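You operate a simulated robot arm through the tools that you are given. There is no shell and no other tool.

You run a simulated robot arm. Do the job below in one go: nothing can be reset, and whatever is moved stays where it is left.

JOB
Put the bobbin that the weft sign names in the weft well and weave a row with it.
Fine: loom lever at 2, upright after; beat the row in, beater back. Set down upright: what you pick out.

It is judged by the outcome, as a careful person would: the job done as asked, and still so three seconds after it is handed in. It fails if anything else is knocked over, pushed out of place, dropped, spilled or broken.

ROBOT AND FRAMES
A 7-joint arm with a fingered hand, fixed in place. Base frame: the origin is at the foot of the arm, x ahead of it, y to its left, z up; the work surface is at about z = 0.836. Units: m, rad, N and s.
With the tool pointing down near the work surface it reaches from about 0.3 to 0.7 m from the base axis. Its first joint turns from -1.204 to 3.002 rad. Payload 3.4 kg.
The TCP is the grasp point between the finger pads, 0.025 m short of the fingertips. In the tool frame z runs along the fingers and y along their closing line. The gripper opens to 0.088 m. The gripper's body begins 0.029 m behind the TCP. The gripper is a hand of 5 fingers: y runs from the thumb to the fingers, the wrist lies at [-0.013, -0.097, -0.162] in the tool frame, and closing takes about 1.5 s.
Orientation is told as [roll, pitch, yaw] about the base's x, y, z axes, in that order, counted from this pose: with the fingers straight down and the wrist toward the robot, the tool's x, y and z point along [0, 1, 0], [1, 0, 0] and [0, 0, -1] of the base frame.

CONTROLS
- The arm moves only by the tool arm_command. Its argument "moves" is a list of rows, each an object (a shift or turn left out is 0, a gripper value left out holds the last) with "dp": the shift along the tool's x, y, z in m, a list of three; "delta_rot": the turn, a rotation vector about the tool's x, y, z in rad, a list of three. In form: [{"dp": [dx, dy, dz], "delta_rot": [wx, wy, wz]}, ...]. A call has 1 to 20 rows; each row is the pose to reach, as a shift and turn from the pose commanded when the call began, along the tool's axes at that moment. "hand" is the finger opening in m, from 0 to 0.088, set as the call begins (left out, the last holds). Each row takes 0.2 s and may step no farther than 0.05 m and 0.15 rad from the row before; otherwise, or with a gripper value out of range, the whole call is refused. A pose out of reach is approached as far as the arm can. The call stops where the force on the tool passes 40 N (or 10 N more than at its start, if that is more) or the arm is blocked; 0.2 s more then pass. The fingers move at their own pace (about 0.153 m/s each) and stop on an object; they squeeze with about 29 N. The grip force told is the motor's: it shows also when the fingers shut on nothing. Time passes only in rows, and 0.2 s behind the last, so rows that repeat a pose let the fingers close. The reply holds the time, the measured pose of the TCP, the force on the tool along the base axes, the opening and the grip force, in the units named above and with some noise, with the torque about the TCP (base axes, N m) and any sound that the robot's microphone picked up.
- Cameras (640 x 400 px; columns grow to the right, rows downward): "scene" is fixed at [0.3985, -0.6516, 1.4321]; the picture's right is [0.85, -0.53, 0.00], its down [-0.41, -0.66, -0.63] and it looks along [0.33, 0.53, -0.78] (base axes); focal length 338 px, centre (320, 200). "wrist" rides on the gripper at [0.059, -0.079, -0.105] in the tool frame; the picture's right is [-0.73, 0.32, -0.61], its down [-0.62, -0.68, 0.38] and it looks along [-0.29, 0.66, 0.70] (tool axes); focal length 234 px, centre (320, 200). There is no depth. A picture from a camera that has moved, and an enlarged one, comes with that camera's place and axes in the base frame and with its lens.
- grab_frame(camera): a new picture of that camera. It takes no simulated time.
- lift_body(by): slides the trunk up (or, below 0, down) by that many m; the arm rides with it, the base frame stays. It gives what a move gives, with no picture.
- set_fingers(index, middle, ring, little, thumb_bend, thumb_turn): sets how far each is bent, from 0 (flat) to 100 (curled in); at 30 the hand is open as for a grip, at 70 the pads meet at the TCP. One left out holds its place. A second passes; each finger stops where it meets its share of the squeeze, and holds until it gets a number again. A gripper value or a shape takes the hand back. It gives what a move gives, with no picture; readings hold the bend of each and the force on index, middle, ring, little, thumb and palm. thumb_turn goes from beside the hand (0) to across from the fingers (100), as for a grip.
- hand_shape(shape): the hand has 5 fingers and takes this shape, open, in about a second: jaw (thumb against the fingers, like two jaws); tri (thumb and two fingers); tip (a fingertip pinch); poke (one finger out to press); point (the index stretched); flat (the hand flat); cup (the hand cupped); fist (a fist). The gripper value then closes the fingers along that shape, each until it touches; the sizes above hold for jaw. It gives what a move gives, with no picture.
- close_up(camera, box): a new picture of the part [left, top, right, bottom] of that camera's present view, enlarged. It takes no simulated time.
- hand_in(): hands the job in; it is judged then, once.

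Nothing tells you positions but the pictures and the camera data. Unless the task says otherwise, let go and move clear before handing in.

The tools are called after "Call:" as a command line: name --argument value ..., lists and objects as JSON in quotes. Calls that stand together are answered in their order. arm_command: Moves the arm, as the interface text tells. Its arguments: {"type":"object","properties":{"moves":{"type":"array"},"hand":{"type":"number"}},"required":["moves"]} The other tools are called the same way: lift_body (by) slides the trunk up or down; hand_shape (shape) gives the hand a shape; set_fingers (index, middle, ring, little, thumb_bend, thumb_turn) moves the fingers one by one; grab_frame (camera) takes a picture; close_up (camera, box) takes an enlarged picture of a part of a camera's view; hand_in () hands the job in.

At the start:

```text
time_s: 0.0
tool_pos: [0.4934, -0.2373, 1.1297]
ee_rot: [0.001, 0.0, -0.001]
contact_force: [0.2, 0.6, -0.5]
torque: [0.02, 0.02, 0.03]
grip_width: 0.0876
finger_force: 0.0
shape: jaw
bend: [30.0, 30.0, 30.0, 30.0, 30.0, 98.0]
finger forces: [0.0, 0.1, 0.0, 0.0, 0.0, 0.1]
trunk travel left (down, up): [-0.675, 0.265]
```

scene: 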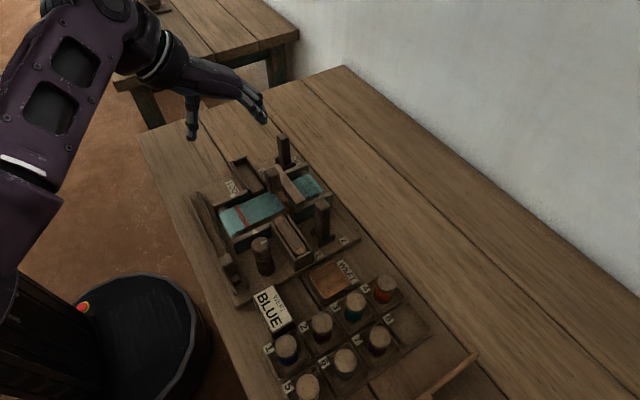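
wrist: 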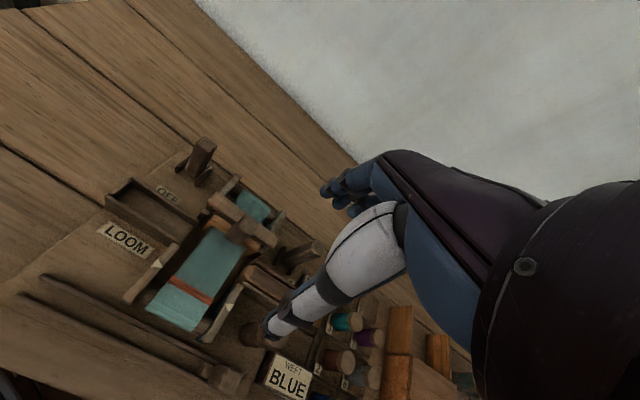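

I see a loom with a teal cloth, a lever, a beater, a weft sign reading BLUE, and a rack of bobbins. I will enlarge the views before moving anything.

Call:
close_up --camera "scene" --box '[180, 120, 380, 320]'

Call:
close_up --camera "scene" --box '[240, 250, 440, 400]'

Call:
close_up --camera "wrist" --box '[80, 120, 480, 400]'

Call:
close_up --camera "wrist" --box '[240, 300, 480, 400]'

```text
2.00 times, centred on (280, 220) of scene
camera zoom: at [0.3985, -0.6516, 1.4321], right [0.85, -0.53, 0.0], down [-0.41, -0.66, -0.63], along [0.33, 0.53, -0.78], focal length 677 px, centre (400, 160)
```

zoom: 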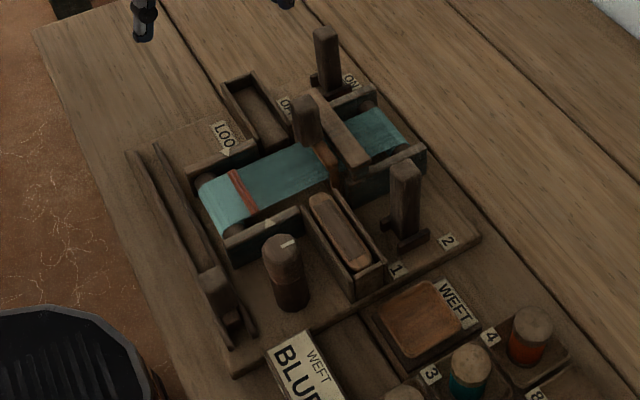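

```text
2.67 times, centred on (340, 325) of scene
camera zoom: at [0.3985, -0.6516, 1.4321], right [0.85, -0.53, 0.0], down [-0.41, -0.66, -0.63], along [0.33, 0.53, -0.78], focal length 902 px, centre (267, -133)
```

zoom: 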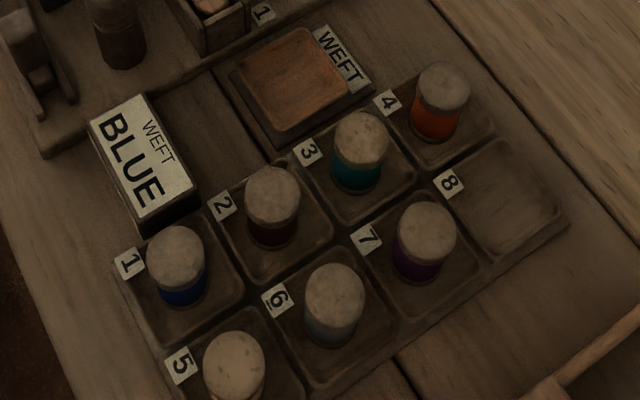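

```text
1.43 times, centred on (280, 260) of wrist
camera zoom: at [0.4127, -0.1808, 1.2351], right [0.32, -0.73, 0.61], down [-0.68, -0.62, -0.38], along [0.66, -0.29, -0.7], focal length 334 px, centre (377, 114)
```

zoom: 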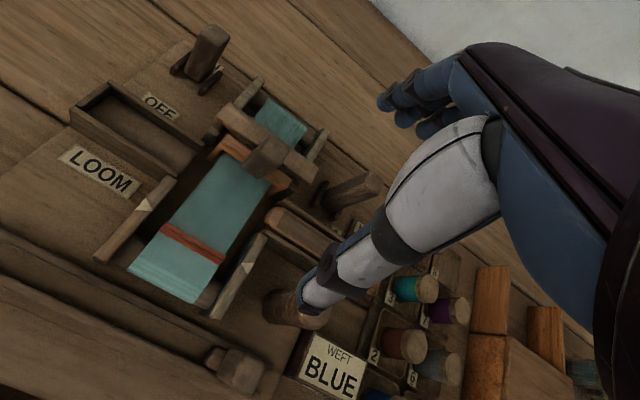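

```text
2.67 times, centred on (360, 350) of wrist
camera zoom: at [0.4127, -0.1808, 1.2351], right [0.32, -0.73, 0.61], down [-0.68, -0.62, -0.38], along [0.66, -0.29, -0.7], focal length 624 px, centre (213, -200)
```

zoom: 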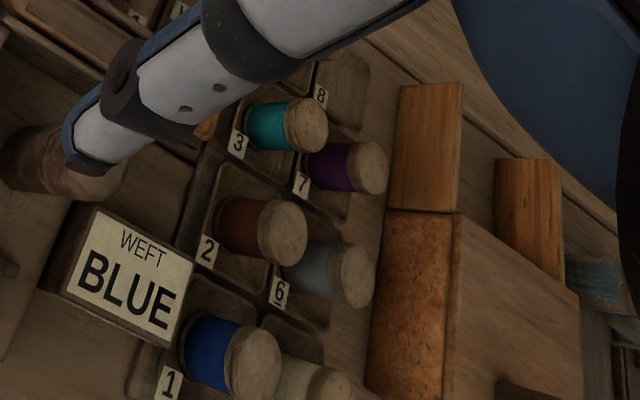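

The rack shows numbered bobbins with blue in cell 1, and the sign reads WEFT BLUE. I need to understand each loom part, so I will enlarge the details further.

Call:
close_up --camera "scene" --box '[240, 210, 320, 290]'

Call:
close_up --camera "scene" --box '[290, 240, 390, 310]'

Call:
close_up --camera "scene" --box '[220, 125, 320, 205]'

Call:
close_up --camera "scene" --box '[180, 180, 260, 310]'

Call:
close_up --camera "scene" --box '[270, 190, 370, 270]'

Call:
close_up --camera "wrist" --box '[120, 120, 340, 270]'

Call:
close_up --camera "wrist" --box '[0, 250, 300, 400]'

```text
5.00 times, centred on (280, 250) of scene
camera zoom: at [0.3985, -0.6516, 1.4321], right [0.85, -0.53, 0.0], down [-0.41, -0.66, -0.63], along [0.33, 0.53, -0.78], focal length 1692 px, centre (520, -50)
```

zoom: 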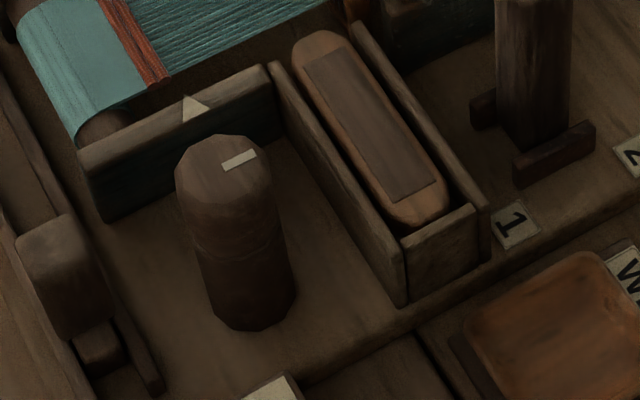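

```text
5.71 times, centred on (340, 275) of scene
camera zoom: at [0.3985, -0.6516, 1.4321], right [0.85, -0.53, 0.0], down [-0.41, -0.66, -0.63], along [0.33, 0.53, -0.78], focal length 1933 px, centre (206, -229)
```

zoom: 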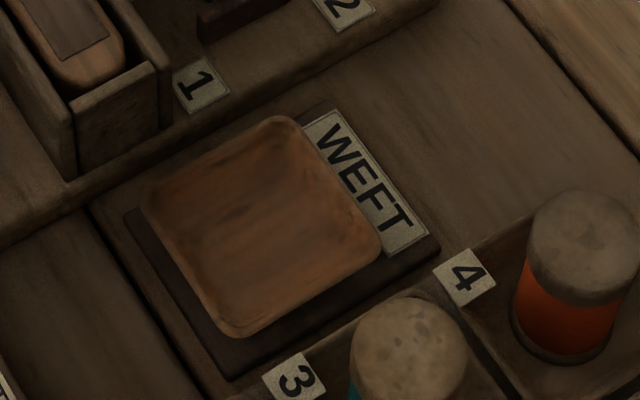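

```text
5.00 times, centred on (270, 165) of scene
camera zoom: at [0.3985, -0.6516, 1.4321], right [0.85, -0.53, 0.0], down [-0.41, -0.66, -0.63], along [0.33, 0.53, -0.78], focal length 1692 px, centre (570, 375)
```

zoom: 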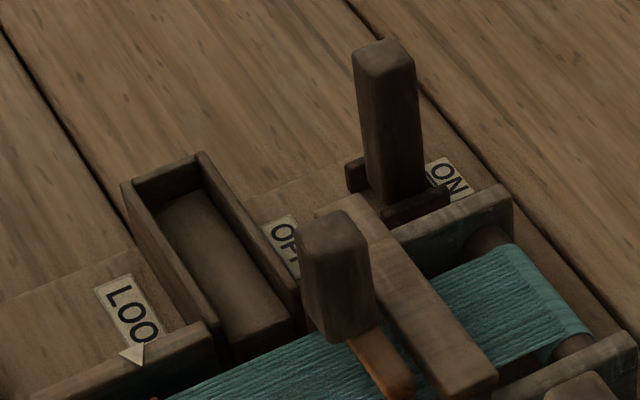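

```text
3.08 times, centred on (220, 245) of scene
camera zoom: at [0.3985, -0.6516, 1.4321], right [0.85, -0.53, 0.0], down [-0.41, -0.66, -0.63], along [0.33, 0.53, -0.78], focal length 1041 px, centre (628, 62)
```

zoom: 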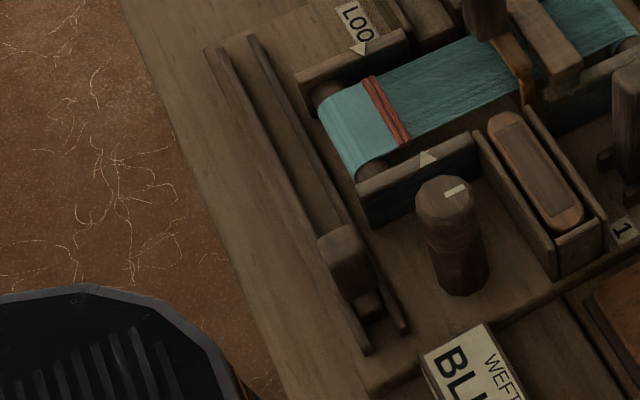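

```text
5.00 times, centred on (320, 230) of scene
camera zoom: at [0.3985, -0.6516, 1.4321], right [0.85, -0.53, 0.0], down [-0.41, -0.66, -0.63], along [0.33, 0.53, -0.78], focal length 1692 px, centre (320, 50)
```

zoom: 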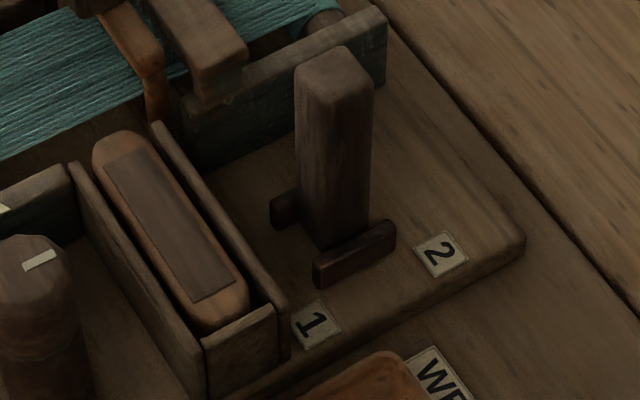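

```text
2.67 times, centred on (230, 195) of wrist
camera zoom: at [0.4127, -0.1808, 1.2351], right [0.32, -0.73, 0.61], down [-0.68, -0.62, -0.38], along [0.66, -0.29, -0.7], focal length 624 px, centre (560, 213)
```

zoom: 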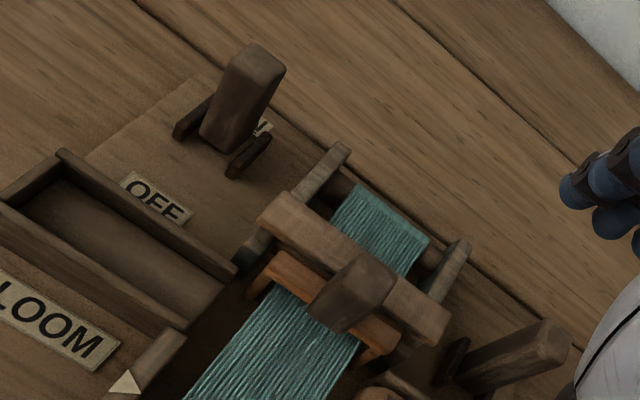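

```text
2.13 times, centred on (150, 325) of wrist
camera zoom: at [0.4127, -0.1808, 1.2351], right [0.32, -0.73, 0.61], down [-0.68, -0.62, -0.38], along [0.66, -0.29, -0.7], focal length 500 px, centre (683, -67)
```

zoom: 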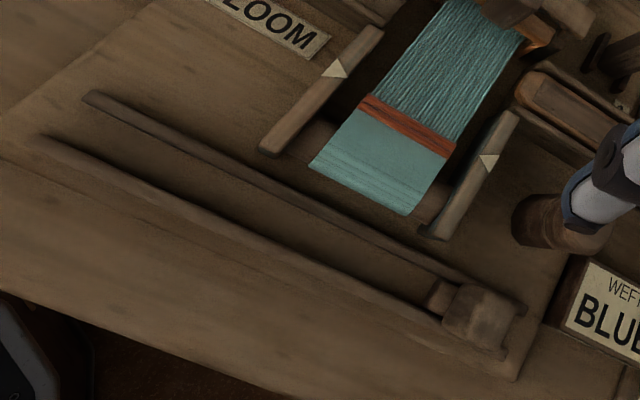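

The bobbin is in cell 1 at about (0.43, -0.49), and the WEFT pad is at about (0.555, -0.43). I'll move the hand sideways at its present safe height so the wrist camera can view the well and rack.

Call:
arm_command --moves '[{"dp": [-0.04, 0, 0]}, {"dp": [-0.08, 0, 0]}, {"dp": [-0.12, 0, 0]}, {"dp": [-0.16, 0, 0]}, {"dp": [-0.19, 0, 0]}]'

Call:
grab_frame --camera "wrist"

Call:
grab_frame --camera "scene"

```text
time_s: 1.2
tool_pos: [0.4936, -0.4287, 1.1293]
ee_rot: [0.0, 0.0, 0.001]
contact_force: [0.3, -0.4, 0.6]
torque: [0.02, -0.01, 0.02]
grip_width: 0.0879
finger_force: 0.0
shape: jaw
bend: [30.0, 30.0, 30.0, 30.0, 30.0, 98.0]
finger forces: [0.1, 0.0, 0.0, 0.1, 0.1, 0.0]
trunk travel left (down, up): [-0.675, 0.265]
```

```text
taken
camera wrist: at [0.4137, -0.3723, 1.2345], right [0.32, -0.73, 0.61], down [-0.68, -0.62, -0.38], along [0.66, -0.29, -0.7], focal length 234 px, centre (320, 200)
```

wrist: 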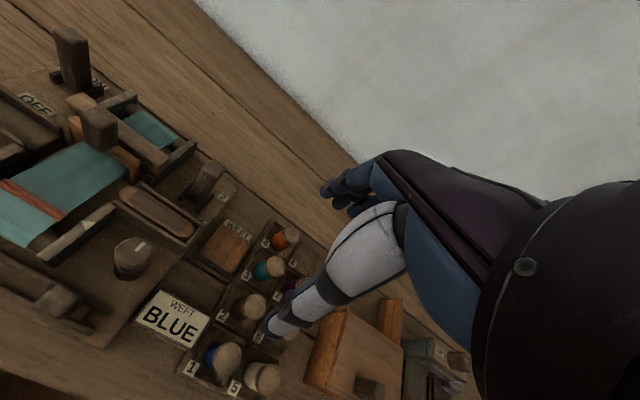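

```text
taken
```

scene: 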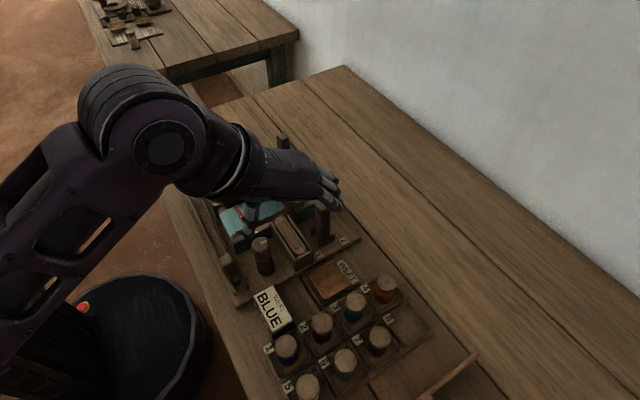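

Call:
close_up --camera "wrist" --box '[140, 190, 320, 300]'

Call:
close_up --camera "wrist" --box '[100, 280, 300, 400]'

Call:
close_up --camera "wrist" --box '[0, 10, 240, 190]'

Call:
close_up --camera "wrist" --box '[0, 160, 220, 350]'

```text
3.56 times, centred on (230, 245) of wrist
camera zoom: at [0.4137, -0.3723, 1.2345], right [0.32, -0.73, 0.61], down [-0.68, -0.62, -0.38], along [0.66, -0.29, -0.7], focal length 833 px, centre (640, 40)
```

zoom: 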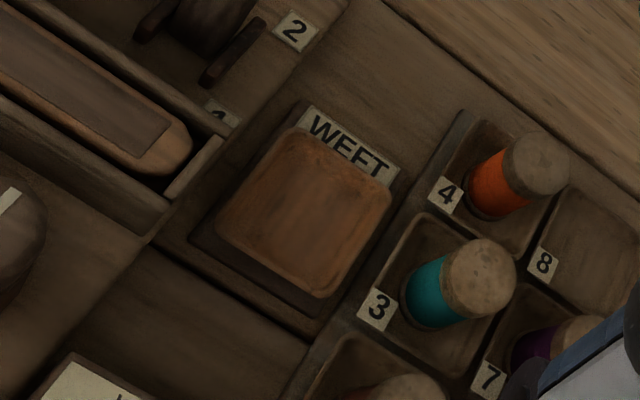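

```text
3.20 times, centred on (200, 340) of wrist
camera zoom: at [0.4137, -0.3723, 1.2345], right [0.32, -0.73, 0.61], down [-0.68, -0.62, -0.38], along [0.66, -0.29, -0.7], focal length 749 px, centre (704, -248)
```

zoom: 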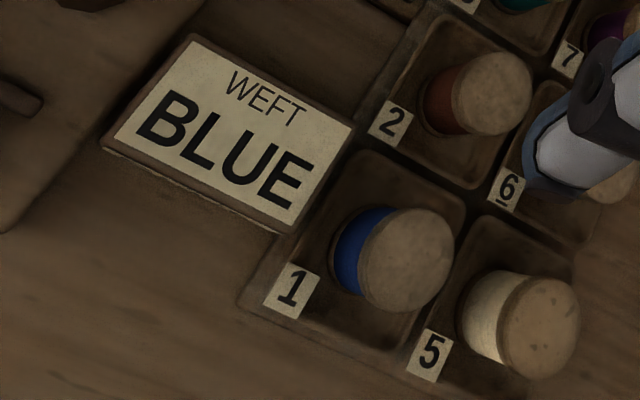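

```text
2.22 times, centred on (120, 100) of wrist
camera zoom: at [0.4137, -0.3723, 1.2345], right [0.32, -0.73, 0.61], down [-0.68, -0.62, -0.38], along [0.66, -0.29, -0.7], focal length 520 px, centre (764, 422)
```

zoom: 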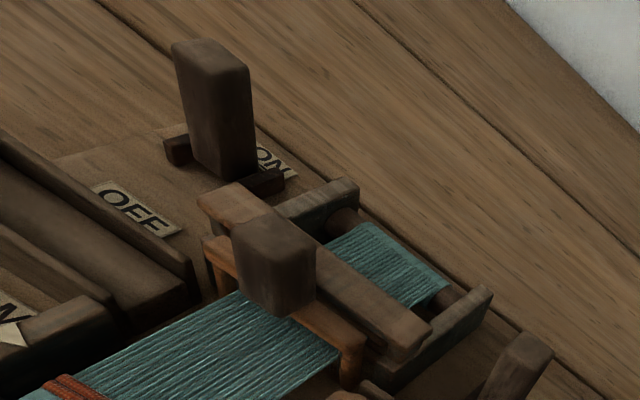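

```text
2.11 times, centred on (110, 255) of wrist
camera zoom: at [0.4137, -0.3723, 1.2345], right [0.32, -0.73, 0.61], down [-0.68, -0.62, -0.38], along [0.66, -0.29, -0.7], focal length 493 px, centre (762, 84)
```

zoom: 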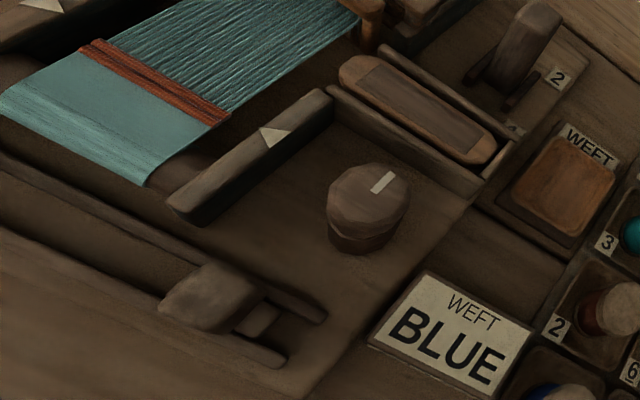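

The bobbin 1 is clearly blue and the well has an orange-brown square part on it that may be a lid or a dish. I'll enlarge it further to decide.

Call:
close_up --camera "wrist" --box '[185, 210, 265, 280]'

Call:
close_up --camera "scene" --box '[300, 250, 365, 310]'

```text
5.71 times, centred on (225, 245) of wrist
camera zoom: at [0.4137, -0.3723, 1.2345], right [0.32, -0.73, 0.61], down [-0.68, -0.62, -0.38], along [0.66, -0.29, -0.7], focal length 1338 px, centre (863, -57)
```

zoom: 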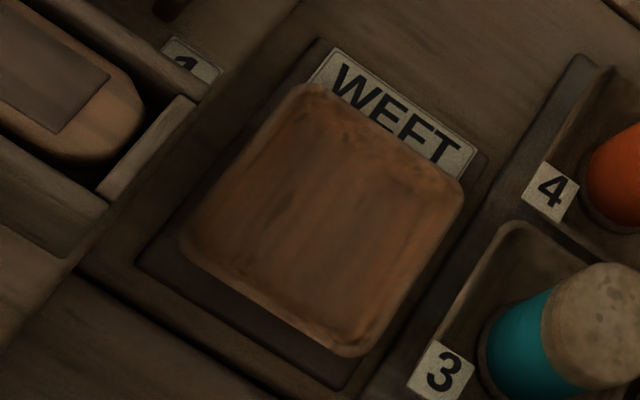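

```text
6.67 times, centred on (332, 280) of scene
camera zoom: at [0.3985, -0.6516, 1.4321], right [0.85, -0.53, 0.0], down [-0.41, -0.66, -0.63], along [0.33, 0.53, -0.78], focal length 2256 px, centre (237, -333)
```

zoom: 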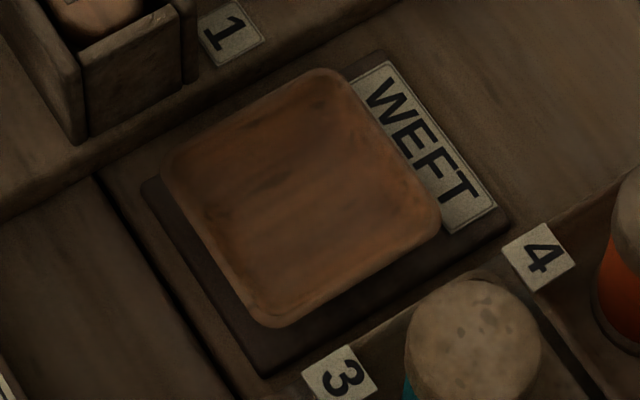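

The orange square appears to be a loose lid, about 0.056 × 0.055 m with its top at about z 0.857, closing the well centred at (0.558, -0.427). Before handling it, I'll look at how the three-finger shape leaves the other fingers, and view the lid from lower down.

Call:
hand_shape --shape "tri"

Call:
close_up --camera "scene" --box '[180, 100, 400, 260]'

Call:
grab_frame --camera "wrist"

```text
time_s: 2.1
tool_pos: [0.4937, -0.4283, 1.1295]
ee_rot: [0.0, 0.001, -0.002]
contact_force: [0.2, 0.7, 0.4]
torque: [-0.01, 0.01, 0.01]
grip_width: 0.088
finger_force: 0.0
shape: tri
bend: [30.0, 30.0, 99.0, 99.0, 30.0, 98.0]
finger forces: [0.0, 0.1, 0.0, 0.0, 0.1, 0.0]
trunk travel left (down, up): [-0.675, 0.265]
```

```text
2.50 times, centred on (290, 180) of scene
camera zoom: at [0.3985, -0.6516, 1.4321], right [0.85, -0.53, 0.0], down [-0.41, -0.66, -0.63], along [0.33, 0.53, -0.78], focal length 846 px, centre (395, 250)
```

zoom: 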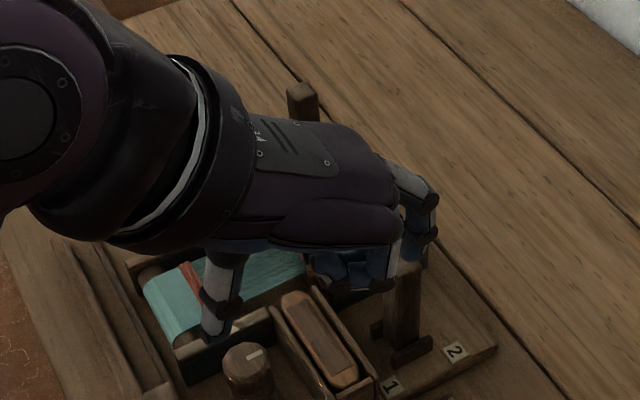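

```text
taken
camera wrist: at [0.4139, -0.3712, 1.2347], right [0.32, -0.73, 0.61], down [-0.68, -0.62, -0.38], along [0.66, -0.29, -0.7], focal length 234 px, centre (320, 200)
```

wrist: 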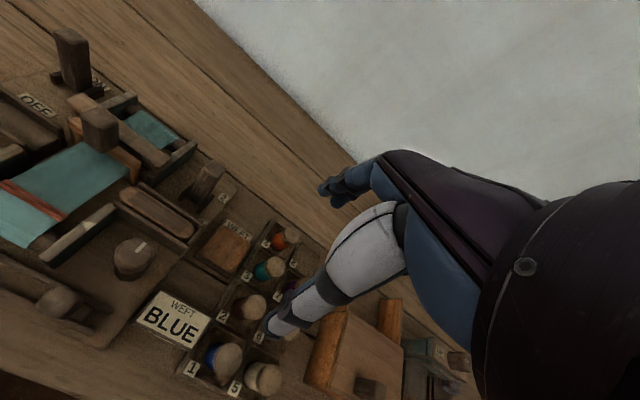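

I'll enlarge the hand itself to see where the two straight fingers sit relative to the thumb.

Call:
close_up --camera "scene" --box '[240, 150, 340, 230]'

Call:
close_up --camera "wrist" --box '[240, 130, 440, 350]'

```text
5.00 times, centred on (290, 190) of scene
camera zoom: at [0.3985, -0.6516, 1.4321], right [0.85, -0.53, 0.0], down [-0.41, -0.66, -0.63], along [0.33, 0.53, -0.78], focal length 1692 px, centre (470, 250)
```

zoom: 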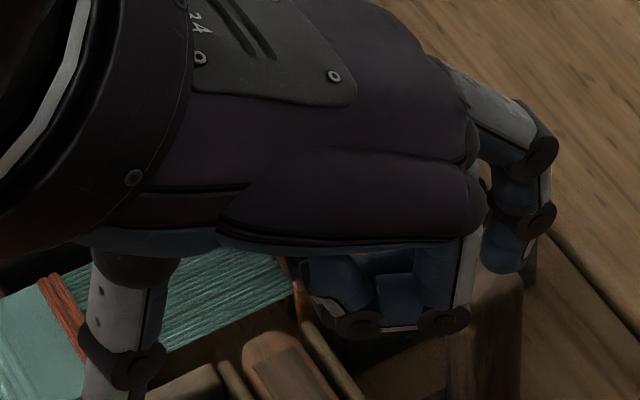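

```text
1.82 times, centred on (340, 240) of wrist
camera zoom: at [0.4139, -0.3712, 1.2347], right [0.32, -0.73, 0.61], down [-0.68, -0.62, -0.38], along [0.66, -0.29, -0.7], focal length 426 px, centre (284, 127)
```

zoom: 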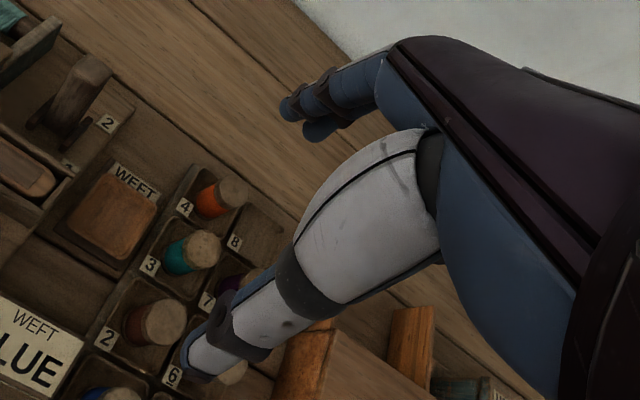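

In this shape the index and middle fingers face the thumb near the TCP, while ring and little curl on the -y side. I'll lower the hand toward the robot side to get a flatter view of the lid.

Call:
arm_command --moves '[{"dp": [0, -0.03, 0.02]}, {"dp": [0, -0.06, 0.05]}, {"dp": [0, -0.09, 0.08]}, {"dp": [0, -0.1, 0.12]}, {"dp": [0, -0.1, 0.12]}]'

Call:
grab_frame --camera "wrist"

Call:
close_up --camera "wrist" --box '[180, 100, 360, 220]'

```text
time_s: 3.3
tool_pos: [0.3882, -0.4303, 1.0094]
ee_rot: [0.001, -0.001, -0.001]
contact_force: [0.8, -0.6, -0.6]
torque: [0.01, 0.04, -0.01]
grip_width: 0.0877
finger_force: 0.1
shape: tri
bend: [30.0, 30.0, 99.0, 99.0, 30.0, 98.0]
finger forces: [0.0, 0.0, 0.1, 0.1, 0.0, 0.0]
trunk travel left (down, up): [-0.675, 0.265]
```

```text
taken
camera wrist: at [0.3089, -0.3722, 1.1139], right [0.32, -0.73, 0.61], down [-0.68, -0.62, -0.38], along [0.66, -0.29, -0.7], focal length 234 px, centre (320, 200)
```

wrist: 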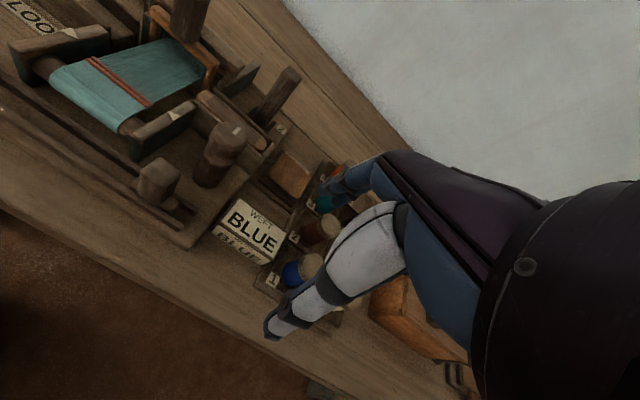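

```text
3.33 times, centred on (270, 160) of wrist
camera zoom: at [0.3089, -0.3722, 1.1139], right [0.32, -0.73, 0.61], down [-0.68, -0.62, -0.38], along [0.66, -0.29, -0.7], focal length 781 px, centre (487, 333)
```

zoom: 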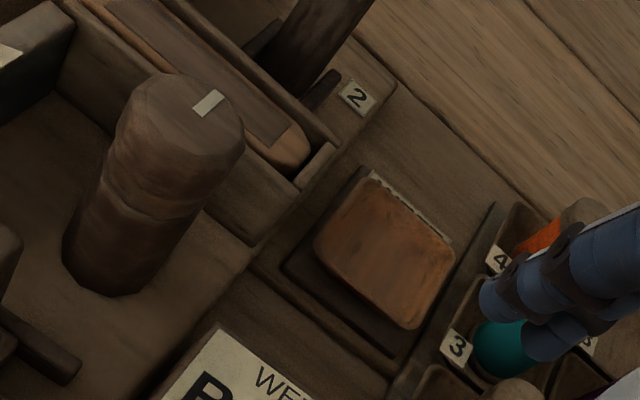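

The lid is a rounded slab resting on a dark frame at about (0.558, -0.427), with the label on its far side. I'll bring the open three-finger grip above it at a safe height and check the alignment.

Call:
arm_command --moves '[{"dp": [0, 0.045, 0.0]}, {"dp": [0, 0.09, 0.0]}, {"dp": [0.003, 0.13, 0.01]}, {"dp": [0.004, 0.17, 0.03]}, {"dp": [0.004, 0.17, 0.05]}, {"dp": [0.004, 0.17, 0.05]}]'

Call:
grab_frame --camera "wrist"

Call:
close_up --camera "scene" --box '[250, 180, 450, 330]'

```text
time_s: 4.7
tool_pos: [0.5611, -0.4237, 0.9575]
ee_rot: [0.001, -0.001, 0.001]
contact_force: [0.6, 0.6, 0.1]
torque: [-0.01, 0.0, 0.01]
grip_width: 0.0876
finger_force: 0.1
shape: tri
bend: [30.0, 30.0, 99.0, 99.0, 30.0, 98.0]
finger forces: [0.0, 0.0, 0.1, 0.0, 0.1, 0.0]
trunk travel left (down, up): [-0.675, 0.265]
```

```text
taken
camera wrist: at [0.4818, -0.3681, 1.0633], right [0.32, -0.73, 0.61], down [-0.68, -0.62, -0.38], along [0.66, -0.29, -0.7], focal length 234 px, centre (320, 200)
```

wrist: 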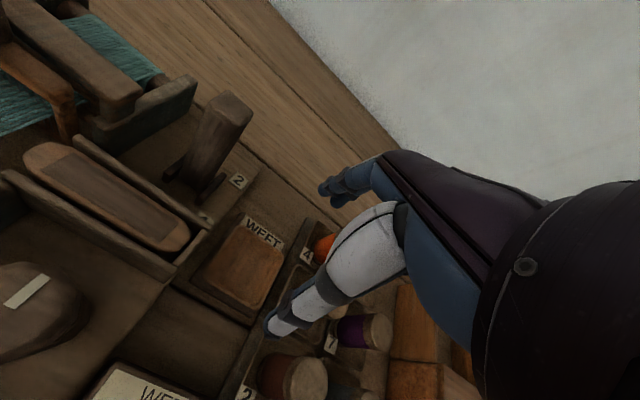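

```text
2.67 times, centred on (350, 255) of scene
camera zoom: at [0.3985, -0.6516, 1.4321], right [0.85, -0.53, 0.0], down [-0.41, -0.66, -0.63], along [0.33, 0.53, -0.78], focal length 902 px, centre (240, 53)
```

zoom: 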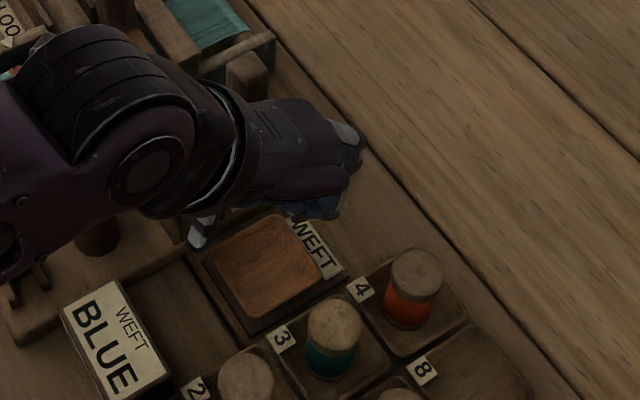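

The thumb is at about x 0.511 and the fingers at about x 0.613, straddling the lid. I'll shift 8 mm toward +y to keep the curled little finger away from bobbin 3, then come down part way and check.

Call:
arm_command --moves '[{"dp": [0.008, -0.003, 0.0]}, {"dp": [0.008, -0.003, 0.03]}, {"dp": [0.008, -0.003, 0.06]}, {"dp": [0.008, -0.003, 0.072]}, {"dp": [0.008, -0.003, 0.072]}]'

Call:
close_up --camera "scene" --box '[280, 210, 400, 310]'

Call:
close_up --camera "wrist" --box '[180, 130, 420, 370]'

```text
time_s: 5.9
tool_pos: [0.5586, -0.4167, 0.8875]
ee_rot: [0.0, -0.001, 0.0]
contact_force: [-0.2, -0.4, 0.7]
torque: [-0.02, -0.03, -0.01]
grip_width: 0.0878
finger_force: 0.1
shape: tri
bend: [30.0, 30.0, 99.0, 99.0, 30.0, 98.0]
finger forces: [0.0, 0.0, 0.0, 0.1, 0.1, 0.0]
trunk travel left (down, up): [-0.675, 0.265]
```

```text
4.00 times, centred on (340, 260) of scene
camera zoom: at [0.3985, -0.6516, 1.4321], right [0.85, -0.53, 0.0], down [-0.41, -0.66, -0.63], along [0.33, 0.53, -0.78], focal length 1353 px, centre (240, -40)
```

zoom: 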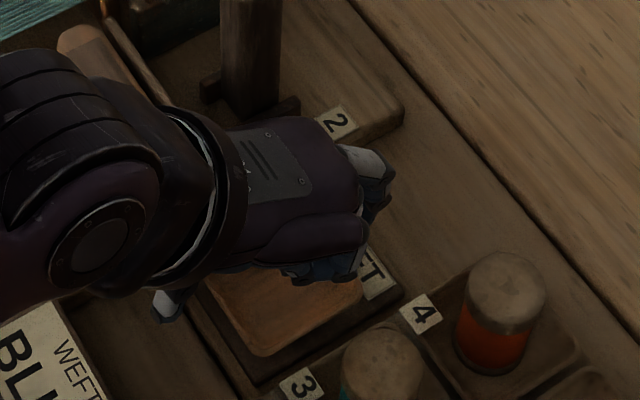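

```text
1.67 times, centred on (300, 250) of wrist
camera zoom: at [0.478, -0.3608, 0.9931], right [0.32, -0.73, 0.61], down [-0.68, -0.62, -0.38], along [0.66, -0.29, -0.7], focal length 390 px, centre (353, 117)
```

zoom: 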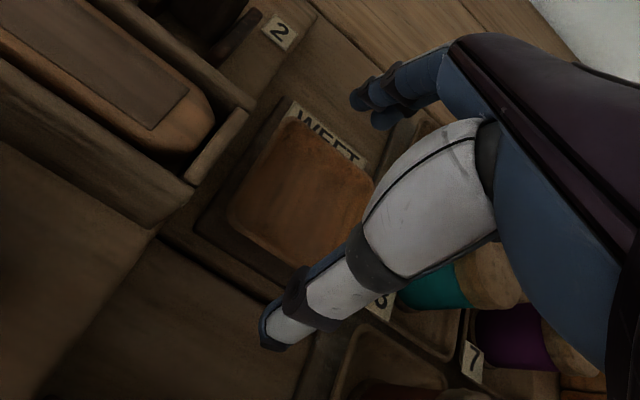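

Thumb and fingers are on either side of the lid and clear of the rack. I'll descend the last 18 mm and close gently on the lid.

Call:
arm_command --moves '[{"dp": [0, 0, 0.01]}, {"dp": [0, 0, 0.018]}, {"dp": [0, 0, 0.018]}]'

Call:
close_up --camera "scene" --box '[280, 210, 400, 310]'

Call:
close_up --camera "wrist" --box '[180, 130, 420, 370]'

```text
time_s: 6.7
tool_pos: [0.5596, -0.4152, 0.8707]
ee_rot: [-0.001, 0.0, 0.001]
contact_force: [-1.4, -0.5, 0.6]
torque: [-0.01, 0.01, 0.01]
grip_width: 0.0877
finger_force: 0.1
shape: tri
bend: [30.0, 30.0, 99.0, 99.0, 30.0, 98.0]
finger forces: [0.0, 0.0, 0.0, 0.0, 0.0, 0.0]
trunk travel left (down, up): [-0.675, 0.265]
```

```text
4.00 times, centred on (340, 260) of scene
camera zoom: at [0.3985, -0.6516, 1.4321], right [0.85, -0.53, 0.0], down [-0.41, -0.66, -0.63], along [0.33, 0.53, -0.78], focal length 1353 px, centre (240, -40)
```

zoom: 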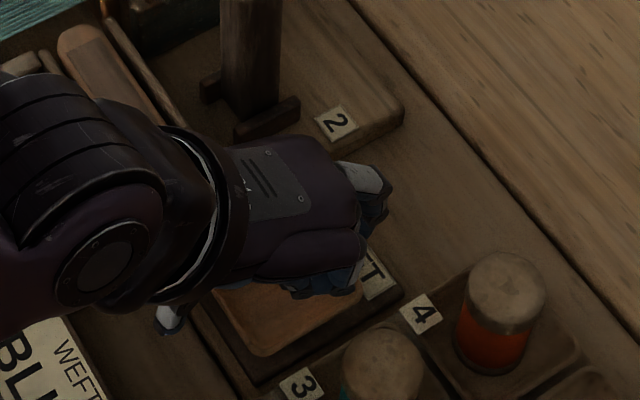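

```text
1.67 times, centred on (300, 250) of wrist
camera zoom: at [0.4793, -0.3593, 0.9758], right [0.32, -0.73, 0.61], down [-0.68, -0.62, -0.38], along [0.66, -0.29, -0.7], focal length 390 px, centre (353, 117)
```

zoom: 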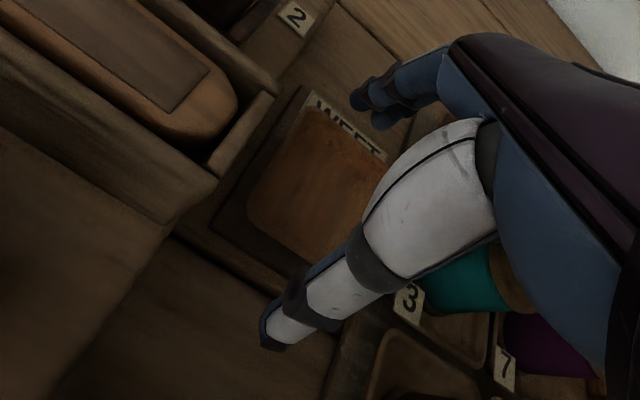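

Nothing has been touched yet at z 0.871. Now I'll close the fingers on the lid, holding the arm still.

Call:
arm_command --hand 0.04 --moves '[{"dp": [0, 0, 0]}, {"dp": [0, 0, 0]}, {"dp": [0, 0, 0]}, {"dp": [0, 0, 0]}, {"dp": [0, 0, 0]}, {"dp": [0, 0, 0]}]'

Call:
close_up --camera "scene" --box '[280, 210, 400, 310]'

Call:
close_up --camera "wrist" --box '[180, 130, 420, 370]'

```text
time_s: 8.1
tool_pos: [0.5588, -0.4175, 0.8706]
ee_rot: [-0.002, 0.001, -0.001]
contact_force: [-1.0, 0.0, -0.1]
torque: [0.0, -0.01, -0.01]
grip_width: 0.0404
finger_force: 0.0
shape: tri
bend: [74.0, 46.0, 99.0, 99.0, 71.0, 100.0]
finger forces: [0.1, 0.0, 0.0, 0.1, 0.0, 0.1]
trunk travel left (down, up): [-0.675, 0.265]
```

```text
4.00 times, centred on (340, 260) of scene
camera zoom: at [0.3985, -0.6516, 1.4321], right [0.85, -0.53, 0.0], down [-0.41, -0.66, -0.63], along [0.33, 0.53, -0.78], focal length 1353 px, centre (240, -40)
```

zoom: 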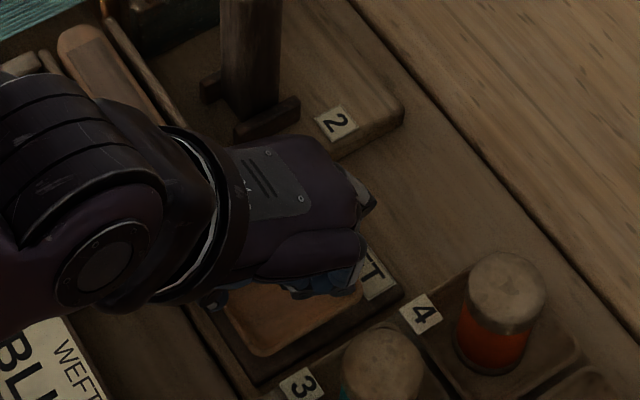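

```text
1.67 times, centred on (300, 250) of wrist
camera zoom: at [0.4793, -0.3593, 0.9758], right [0.32, -0.73, 0.61], down [-0.68, -0.62, -0.38], along [0.66, -0.29, -0.7], focal length 390 px, centre (353, 117)
```

zoom: 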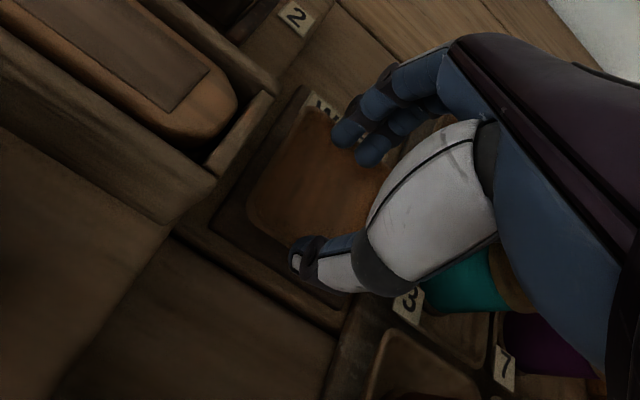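

The fingers closed to 0.040 m with no grip force, so they may not have caught the lid's sides. I'll close a little more and look again.

Call:
arm_command --hand 0.025 --moves '[{"dp": [0, 0, 0]}, {"dp": [0, 0, 0]}, {"dp": [0, 0, 0]}, {"dp": [0, 0, 0]}]'

Call:
close_up --camera "wrist" --box '[220, 150, 400, 300]'

Call:
close_up --camera "scene" --box '[310, 240, 370, 300]'

```text
time_s: 9.1
tool_pos: [0.5603, -0.4166, 0.8711]
ee_rot: [0.001, -0.002, 0.001]
contact_force: [-0.3, 0.5, -0.3]
torque: [0.0, 0.0, 0.01]
grip_width: 0.0254
finger_force: 0.0
shape: tri
bend: [74.0, 54.0, 99.0, 99.0, 74.0, 100.0]
finger forces: [0.0, 0.1, 0.0, 0.0, 0.0, 0.0]
trunk travel left (down, up): [-0.675, 0.265]
```

```text
2.67 times, centred on (310, 225) of wrist
camera zoom: at [0.4793, -0.3593, 0.9758], right [0.32, -0.73, 0.61], down [-0.68, -0.62, -0.38], along [0.66, -0.29, -0.7], focal length 624 px, centre (347, 133)
```

zoom: 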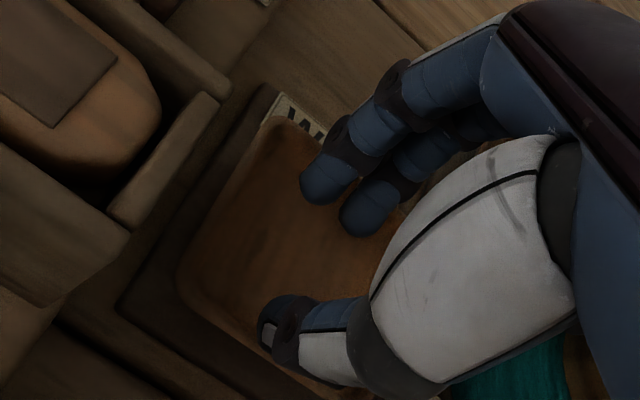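

```text
6.67 times, centred on (340, 270) of scene
camera zoom: at [0.3985, -0.6516, 1.4321], right [0.85, -0.53, 0.0], down [-0.41, -0.66, -0.63], along [0.33, 0.53, -0.78], focal length 2256 px, centre (187, -267)
```

zoom: 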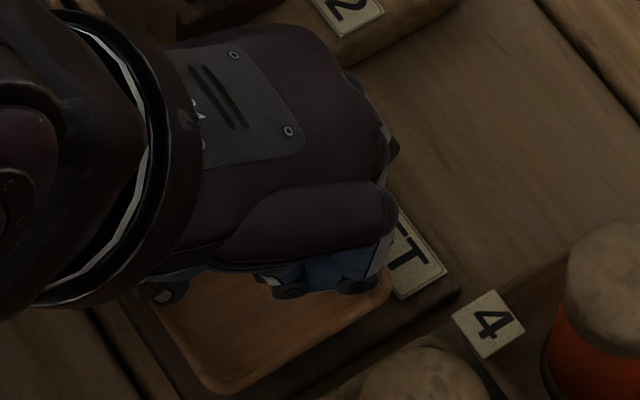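

The fingertips are passing over the lid, so its top is lower than I thought, at about z 0.847. I'll reopen, then come down about 9 mm more so the tips sit beside the lid.

Call:
arm_command --hand 0.08 --moves '[{"dp": [0, 0, 0]}, {"dp": [0, 0, 0]}, {"dp": [0, 0, 0]}, {"dp": [0, 0, 0]}]'

Call:
close_up --camera "wrist" --box '[220, 150, 400, 300]'

Call:
close_up --camera "scene" --box '[310, 240, 370, 300]'

```text
time_s: 10.1
tool_pos: [0.5593, -0.4166, 0.8699]
ee_rot: [0.0, 0.001, -0.001]
contact_force: [0.1, 0.8, 0.9]
torque: [0.0, -0.01, -0.03]
grip_width: 0.0799
finger_force: 0.1
shape: tri
bend: [29.0, 32.0, 99.0, 99.0, 32.0, 98.0]
finger forces: [0.1, 0.0, 0.1, 0.0, 0.0, 0.0]
trunk travel left (down, up): [-0.675, 0.265]
```

```text
2.67 times, centred on (310, 225) of wrist
camera zoom: at [0.4793, -0.3593, 0.9758], right [0.32, -0.73, 0.61], down [-0.68, -0.62, -0.38], along [0.66, -0.29, -0.7], focal length 624 px, centre (347, 133)
```

zoom: 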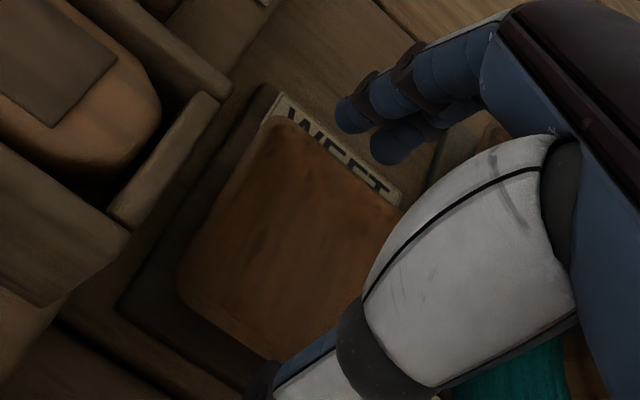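

```text
6.67 times, centred on (340, 270) of scene
camera zoom: at [0.3985, -0.6516, 1.4321], right [0.85, -0.53, 0.0], down [-0.41, -0.66, -0.63], along [0.33, 0.53, -0.78], focal length 2256 px, centre (187, -267)
```

zoom: 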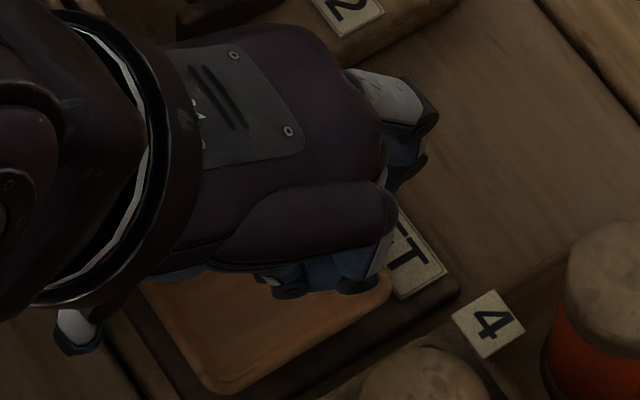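

Open again at 0.080 m with the lid between the fingers. I'll go down in small steps, watching the force.

Call:
arm_command --moves '[{"dp": [0.0, 0.001, 0.004]}, {"dp": [0.0, 0.001, 0.007]}, {"dp": [0.0, 0.001, 0.007]}]'

Call:
arm_command --moves '[{"dp": [0, 0, 0.002]}, {"dp": [0, 0, 0.002]}]'

```text
time_s: 10.9
tool_pos: [0.5607, -0.4168, 0.8636]
ee_rot: [-0.001, 0.001, 0.001]
contact_force: [-0.6, 0.2, -0.4]
torque: [0.04, 0.01, 0.01]
grip_width: 0.0798
finger_force: 0.0
shape: tri
bend: [29.0, 32.0, 99.0, 99.0, 32.0, 98.0]
finger forces: [0.0, 0.1, 0.0, 0.0, 0.0, 0.0]
trunk travel left (down, up): [-0.675, 0.265]
```

```text
time_s: 11.5
tool_pos: [0.5609, -0.4171, 0.8598]
ee_rot: [0.001, 0.001, -0.001]
contact_force: [-0.1, -0.7, 0.0]
torque: [0.05, 0.03, 0.0]
grip_width: 0.0798
finger_force: 0.0
shape: tri
bend: [29.0, 32.0, 99.0, 99.0, 32.0, 98.0]
finger forces: [0.0, 0.0, 0.1, 0.0, 0.1, 0.0]
trunk travel left (down, up): [-0.675, 0.265]
```

Still no contact at z 0.860. I'll close here and see whether the fingers meet the lid.

Call:
arm_command --hand 0.045 --moves '[{"dp": [0, 0, 0]}, {"dp": [0, 0, 0]}, {"dp": [0, 0, 0]}, {"dp": [0, 0, 0]}, {"dp": [0, 0, 0]}]'

Call:
close_up --camera "wrist" --box '[220, 150, 400, 300]'

Call:
close_up --camera "scene" --box '[310, 240, 370, 300]'

```text
time_s: 12.7
tool_pos: [0.5627, -0.4164, 0.8594]
ee_rot: [-0.002, 0.002, 0.0]
contact_force: [1.1, 1.3, -7.9]
torque: [0.05, -0.06, -0.03]
grip_width: 0.0534
finger_force: 29.4
shape: tri
bend: [73.0, 38.0, 100.0, 100.0, 67.0, 100.0]
finger forces: [15.6, 13.0, 0.0, 0.0, 28.2, 0.1]
trunk travel left (down, up): [-0.675, 0.265]
```

```text
2.67 times, centred on (310, 225) of wrist
camera zoom: at [0.4819, -0.3597, 0.9643], right [0.32, -0.73, 0.61], down [-0.68, -0.62, -0.38], along [0.66, -0.29, -0.7], focal length 624 px, centre (347, 133)
```

zoom: 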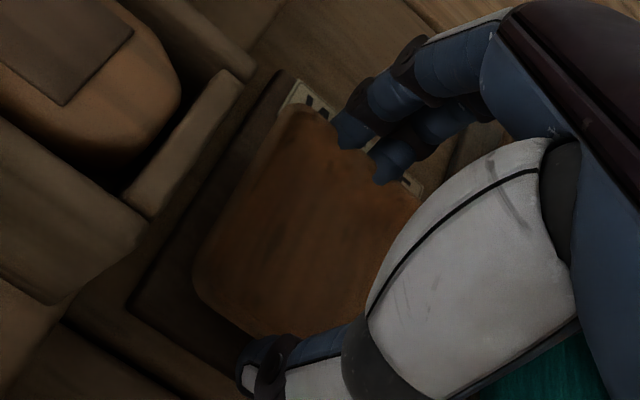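

```text
6.67 times, centred on (340, 270) of scene
camera zoom: at [0.3985, -0.6516, 1.4321], right [0.85, -0.53, 0.0], down [-0.41, -0.66, -0.63], along [0.33, 0.53, -0.78], focal length 2256 px, centre (187, -267)
```

zoom: 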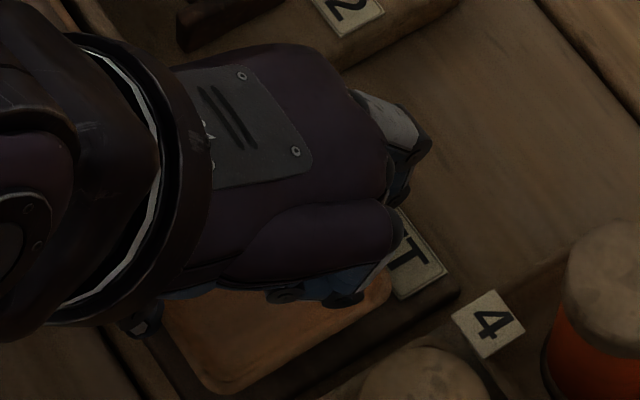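

The fingers have caught the lid: 29 N at 0.053 m. I'll lift slowly and check that it comes away.

Call:
arm_command --moves '[{"dp": [0, 0, -0.005]}, {"dp": [0, 0, -0.012]}, {"dp": [0, 0, -0.02]}, {"dp": [0, 0, -0.03]}, {"dp": [0, 0, -0.03]}]'

Call:
close_up --camera "wrist" --box '[180, 130, 420, 330]'

Call:
close_up --camera "scene" --box '[290, 220, 390, 310]'

```text
time_s: 13.9
tool_pos: [0.5587, -0.4163, 0.8908]
ee_rot: [-0.001, -0.003, 0.002]
contact_force: [-0.4, 0.3, 0.7]
torque: [-0.01, 0.05, -0.01]
grip_width: 0.0254
finger_force: 29.1
shape: tri
bend: [76.0, 54.0, 100.0, 100.0, 87.0, 100.0]
finger forces: [0.1, 0.0, 0.0, 0.0, 0.0, 0.1]
trunk travel left (down, up): [-0.675, 0.265]
```

```text
2.00 times, centred on (300, 230) of wrist
camera zoom: at [0.4797, -0.3594, 0.9958], right [0.32, -0.73, 0.61], down [-0.68, -0.62, -0.38], along [0.66, -0.29, -0.69], focal length 468 px, centre (360, 140)
```

zoom: 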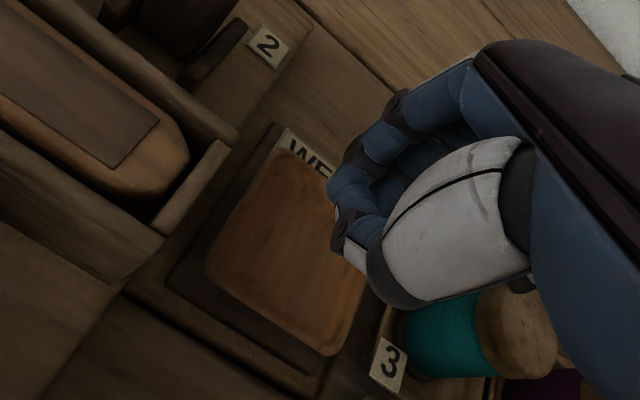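

```text
4.44 times, centred on (340, 265) of scene
camera zoom: at [0.3985, -0.6516, 1.4321], right [0.85, -0.53, 0.0], down [-0.41, -0.66, -0.63], along [0.33, 0.53, -0.78], focal length 1504 px, centre (231, -89)
```

zoom: 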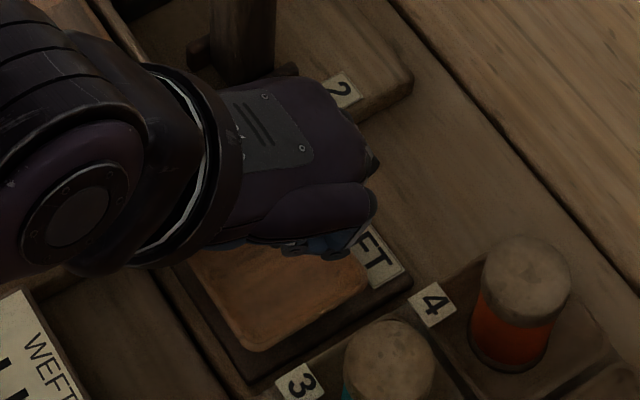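

The fingers slipped off and the square stayed in place, so it may be fixed, perhaps a raised dish rather than a lid. I'll rise, open the hand, and inspect it closely from above.

Call:
arm_command --hand 0.088 --moves '[{"dp": [0, 0, -0.02]}, {"dp": [0, 0, -0.04]}, {"dp": [-0.01, 0, -0.06]}, {"dp": [-0.03, 0, -0.06]}, {"dp": [-0.03, 0, -0.06]}]'

Call:
close_up --camera "wrist" --box '[180, 190, 310, 330]'

Call:
close_up --camera "wrist" --box '[0, 60, 260, 260]'

```text
time_s: 15.1
tool_pos: [0.5596, -0.4282, 0.9492]
ee_rot: [0.0, -0.001, 0.0]
contact_force: [0.1, -0.5, 1.0]
torque: [0.03, 0.02, 0.0]
grip_width: 0.0874
finger_force: 0.1
shape: tri
bend: [30.0, 30.0, 99.0, 99.0, 30.0, 98.0]
finger forces: [0.1, 0.0, 0.0, 0.0, 0.1, 0.1]
out of reach, approached as far as the arm can: row 4, 5
trunk travel left (down, up): [-0.675, 0.265]
```

```text
2.86 times, centred on (245, 260) of wrist
camera zoom: at [0.4807, -0.3709, 1.0553], right [0.32, -0.73, 0.61], down [-0.68, -0.62, -0.38], along [0.66, -0.29, -0.7], focal length 669 px, centre (534, 29)
```

zoom: 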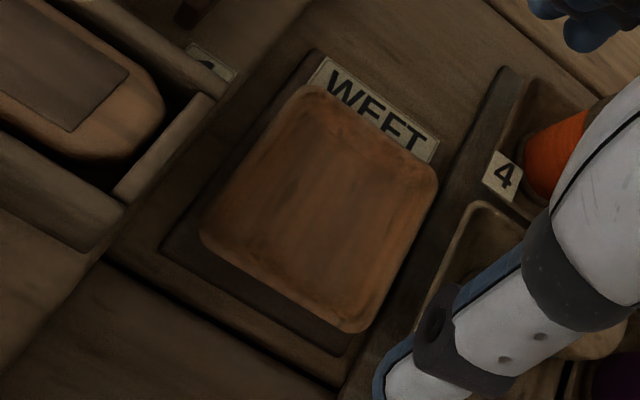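

```text
2.00 times, centred on (130, 160) of wrist
camera zoom: at [0.4807, -0.3709, 1.0553], right [0.32, -0.73, 0.61], down [-0.68, -0.62, -0.38], along [0.66, -0.29, -0.7], focal length 468 px, centre (700, 280)
```

zoom: 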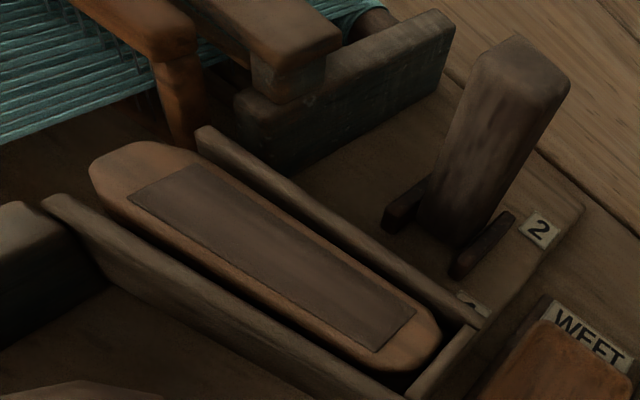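

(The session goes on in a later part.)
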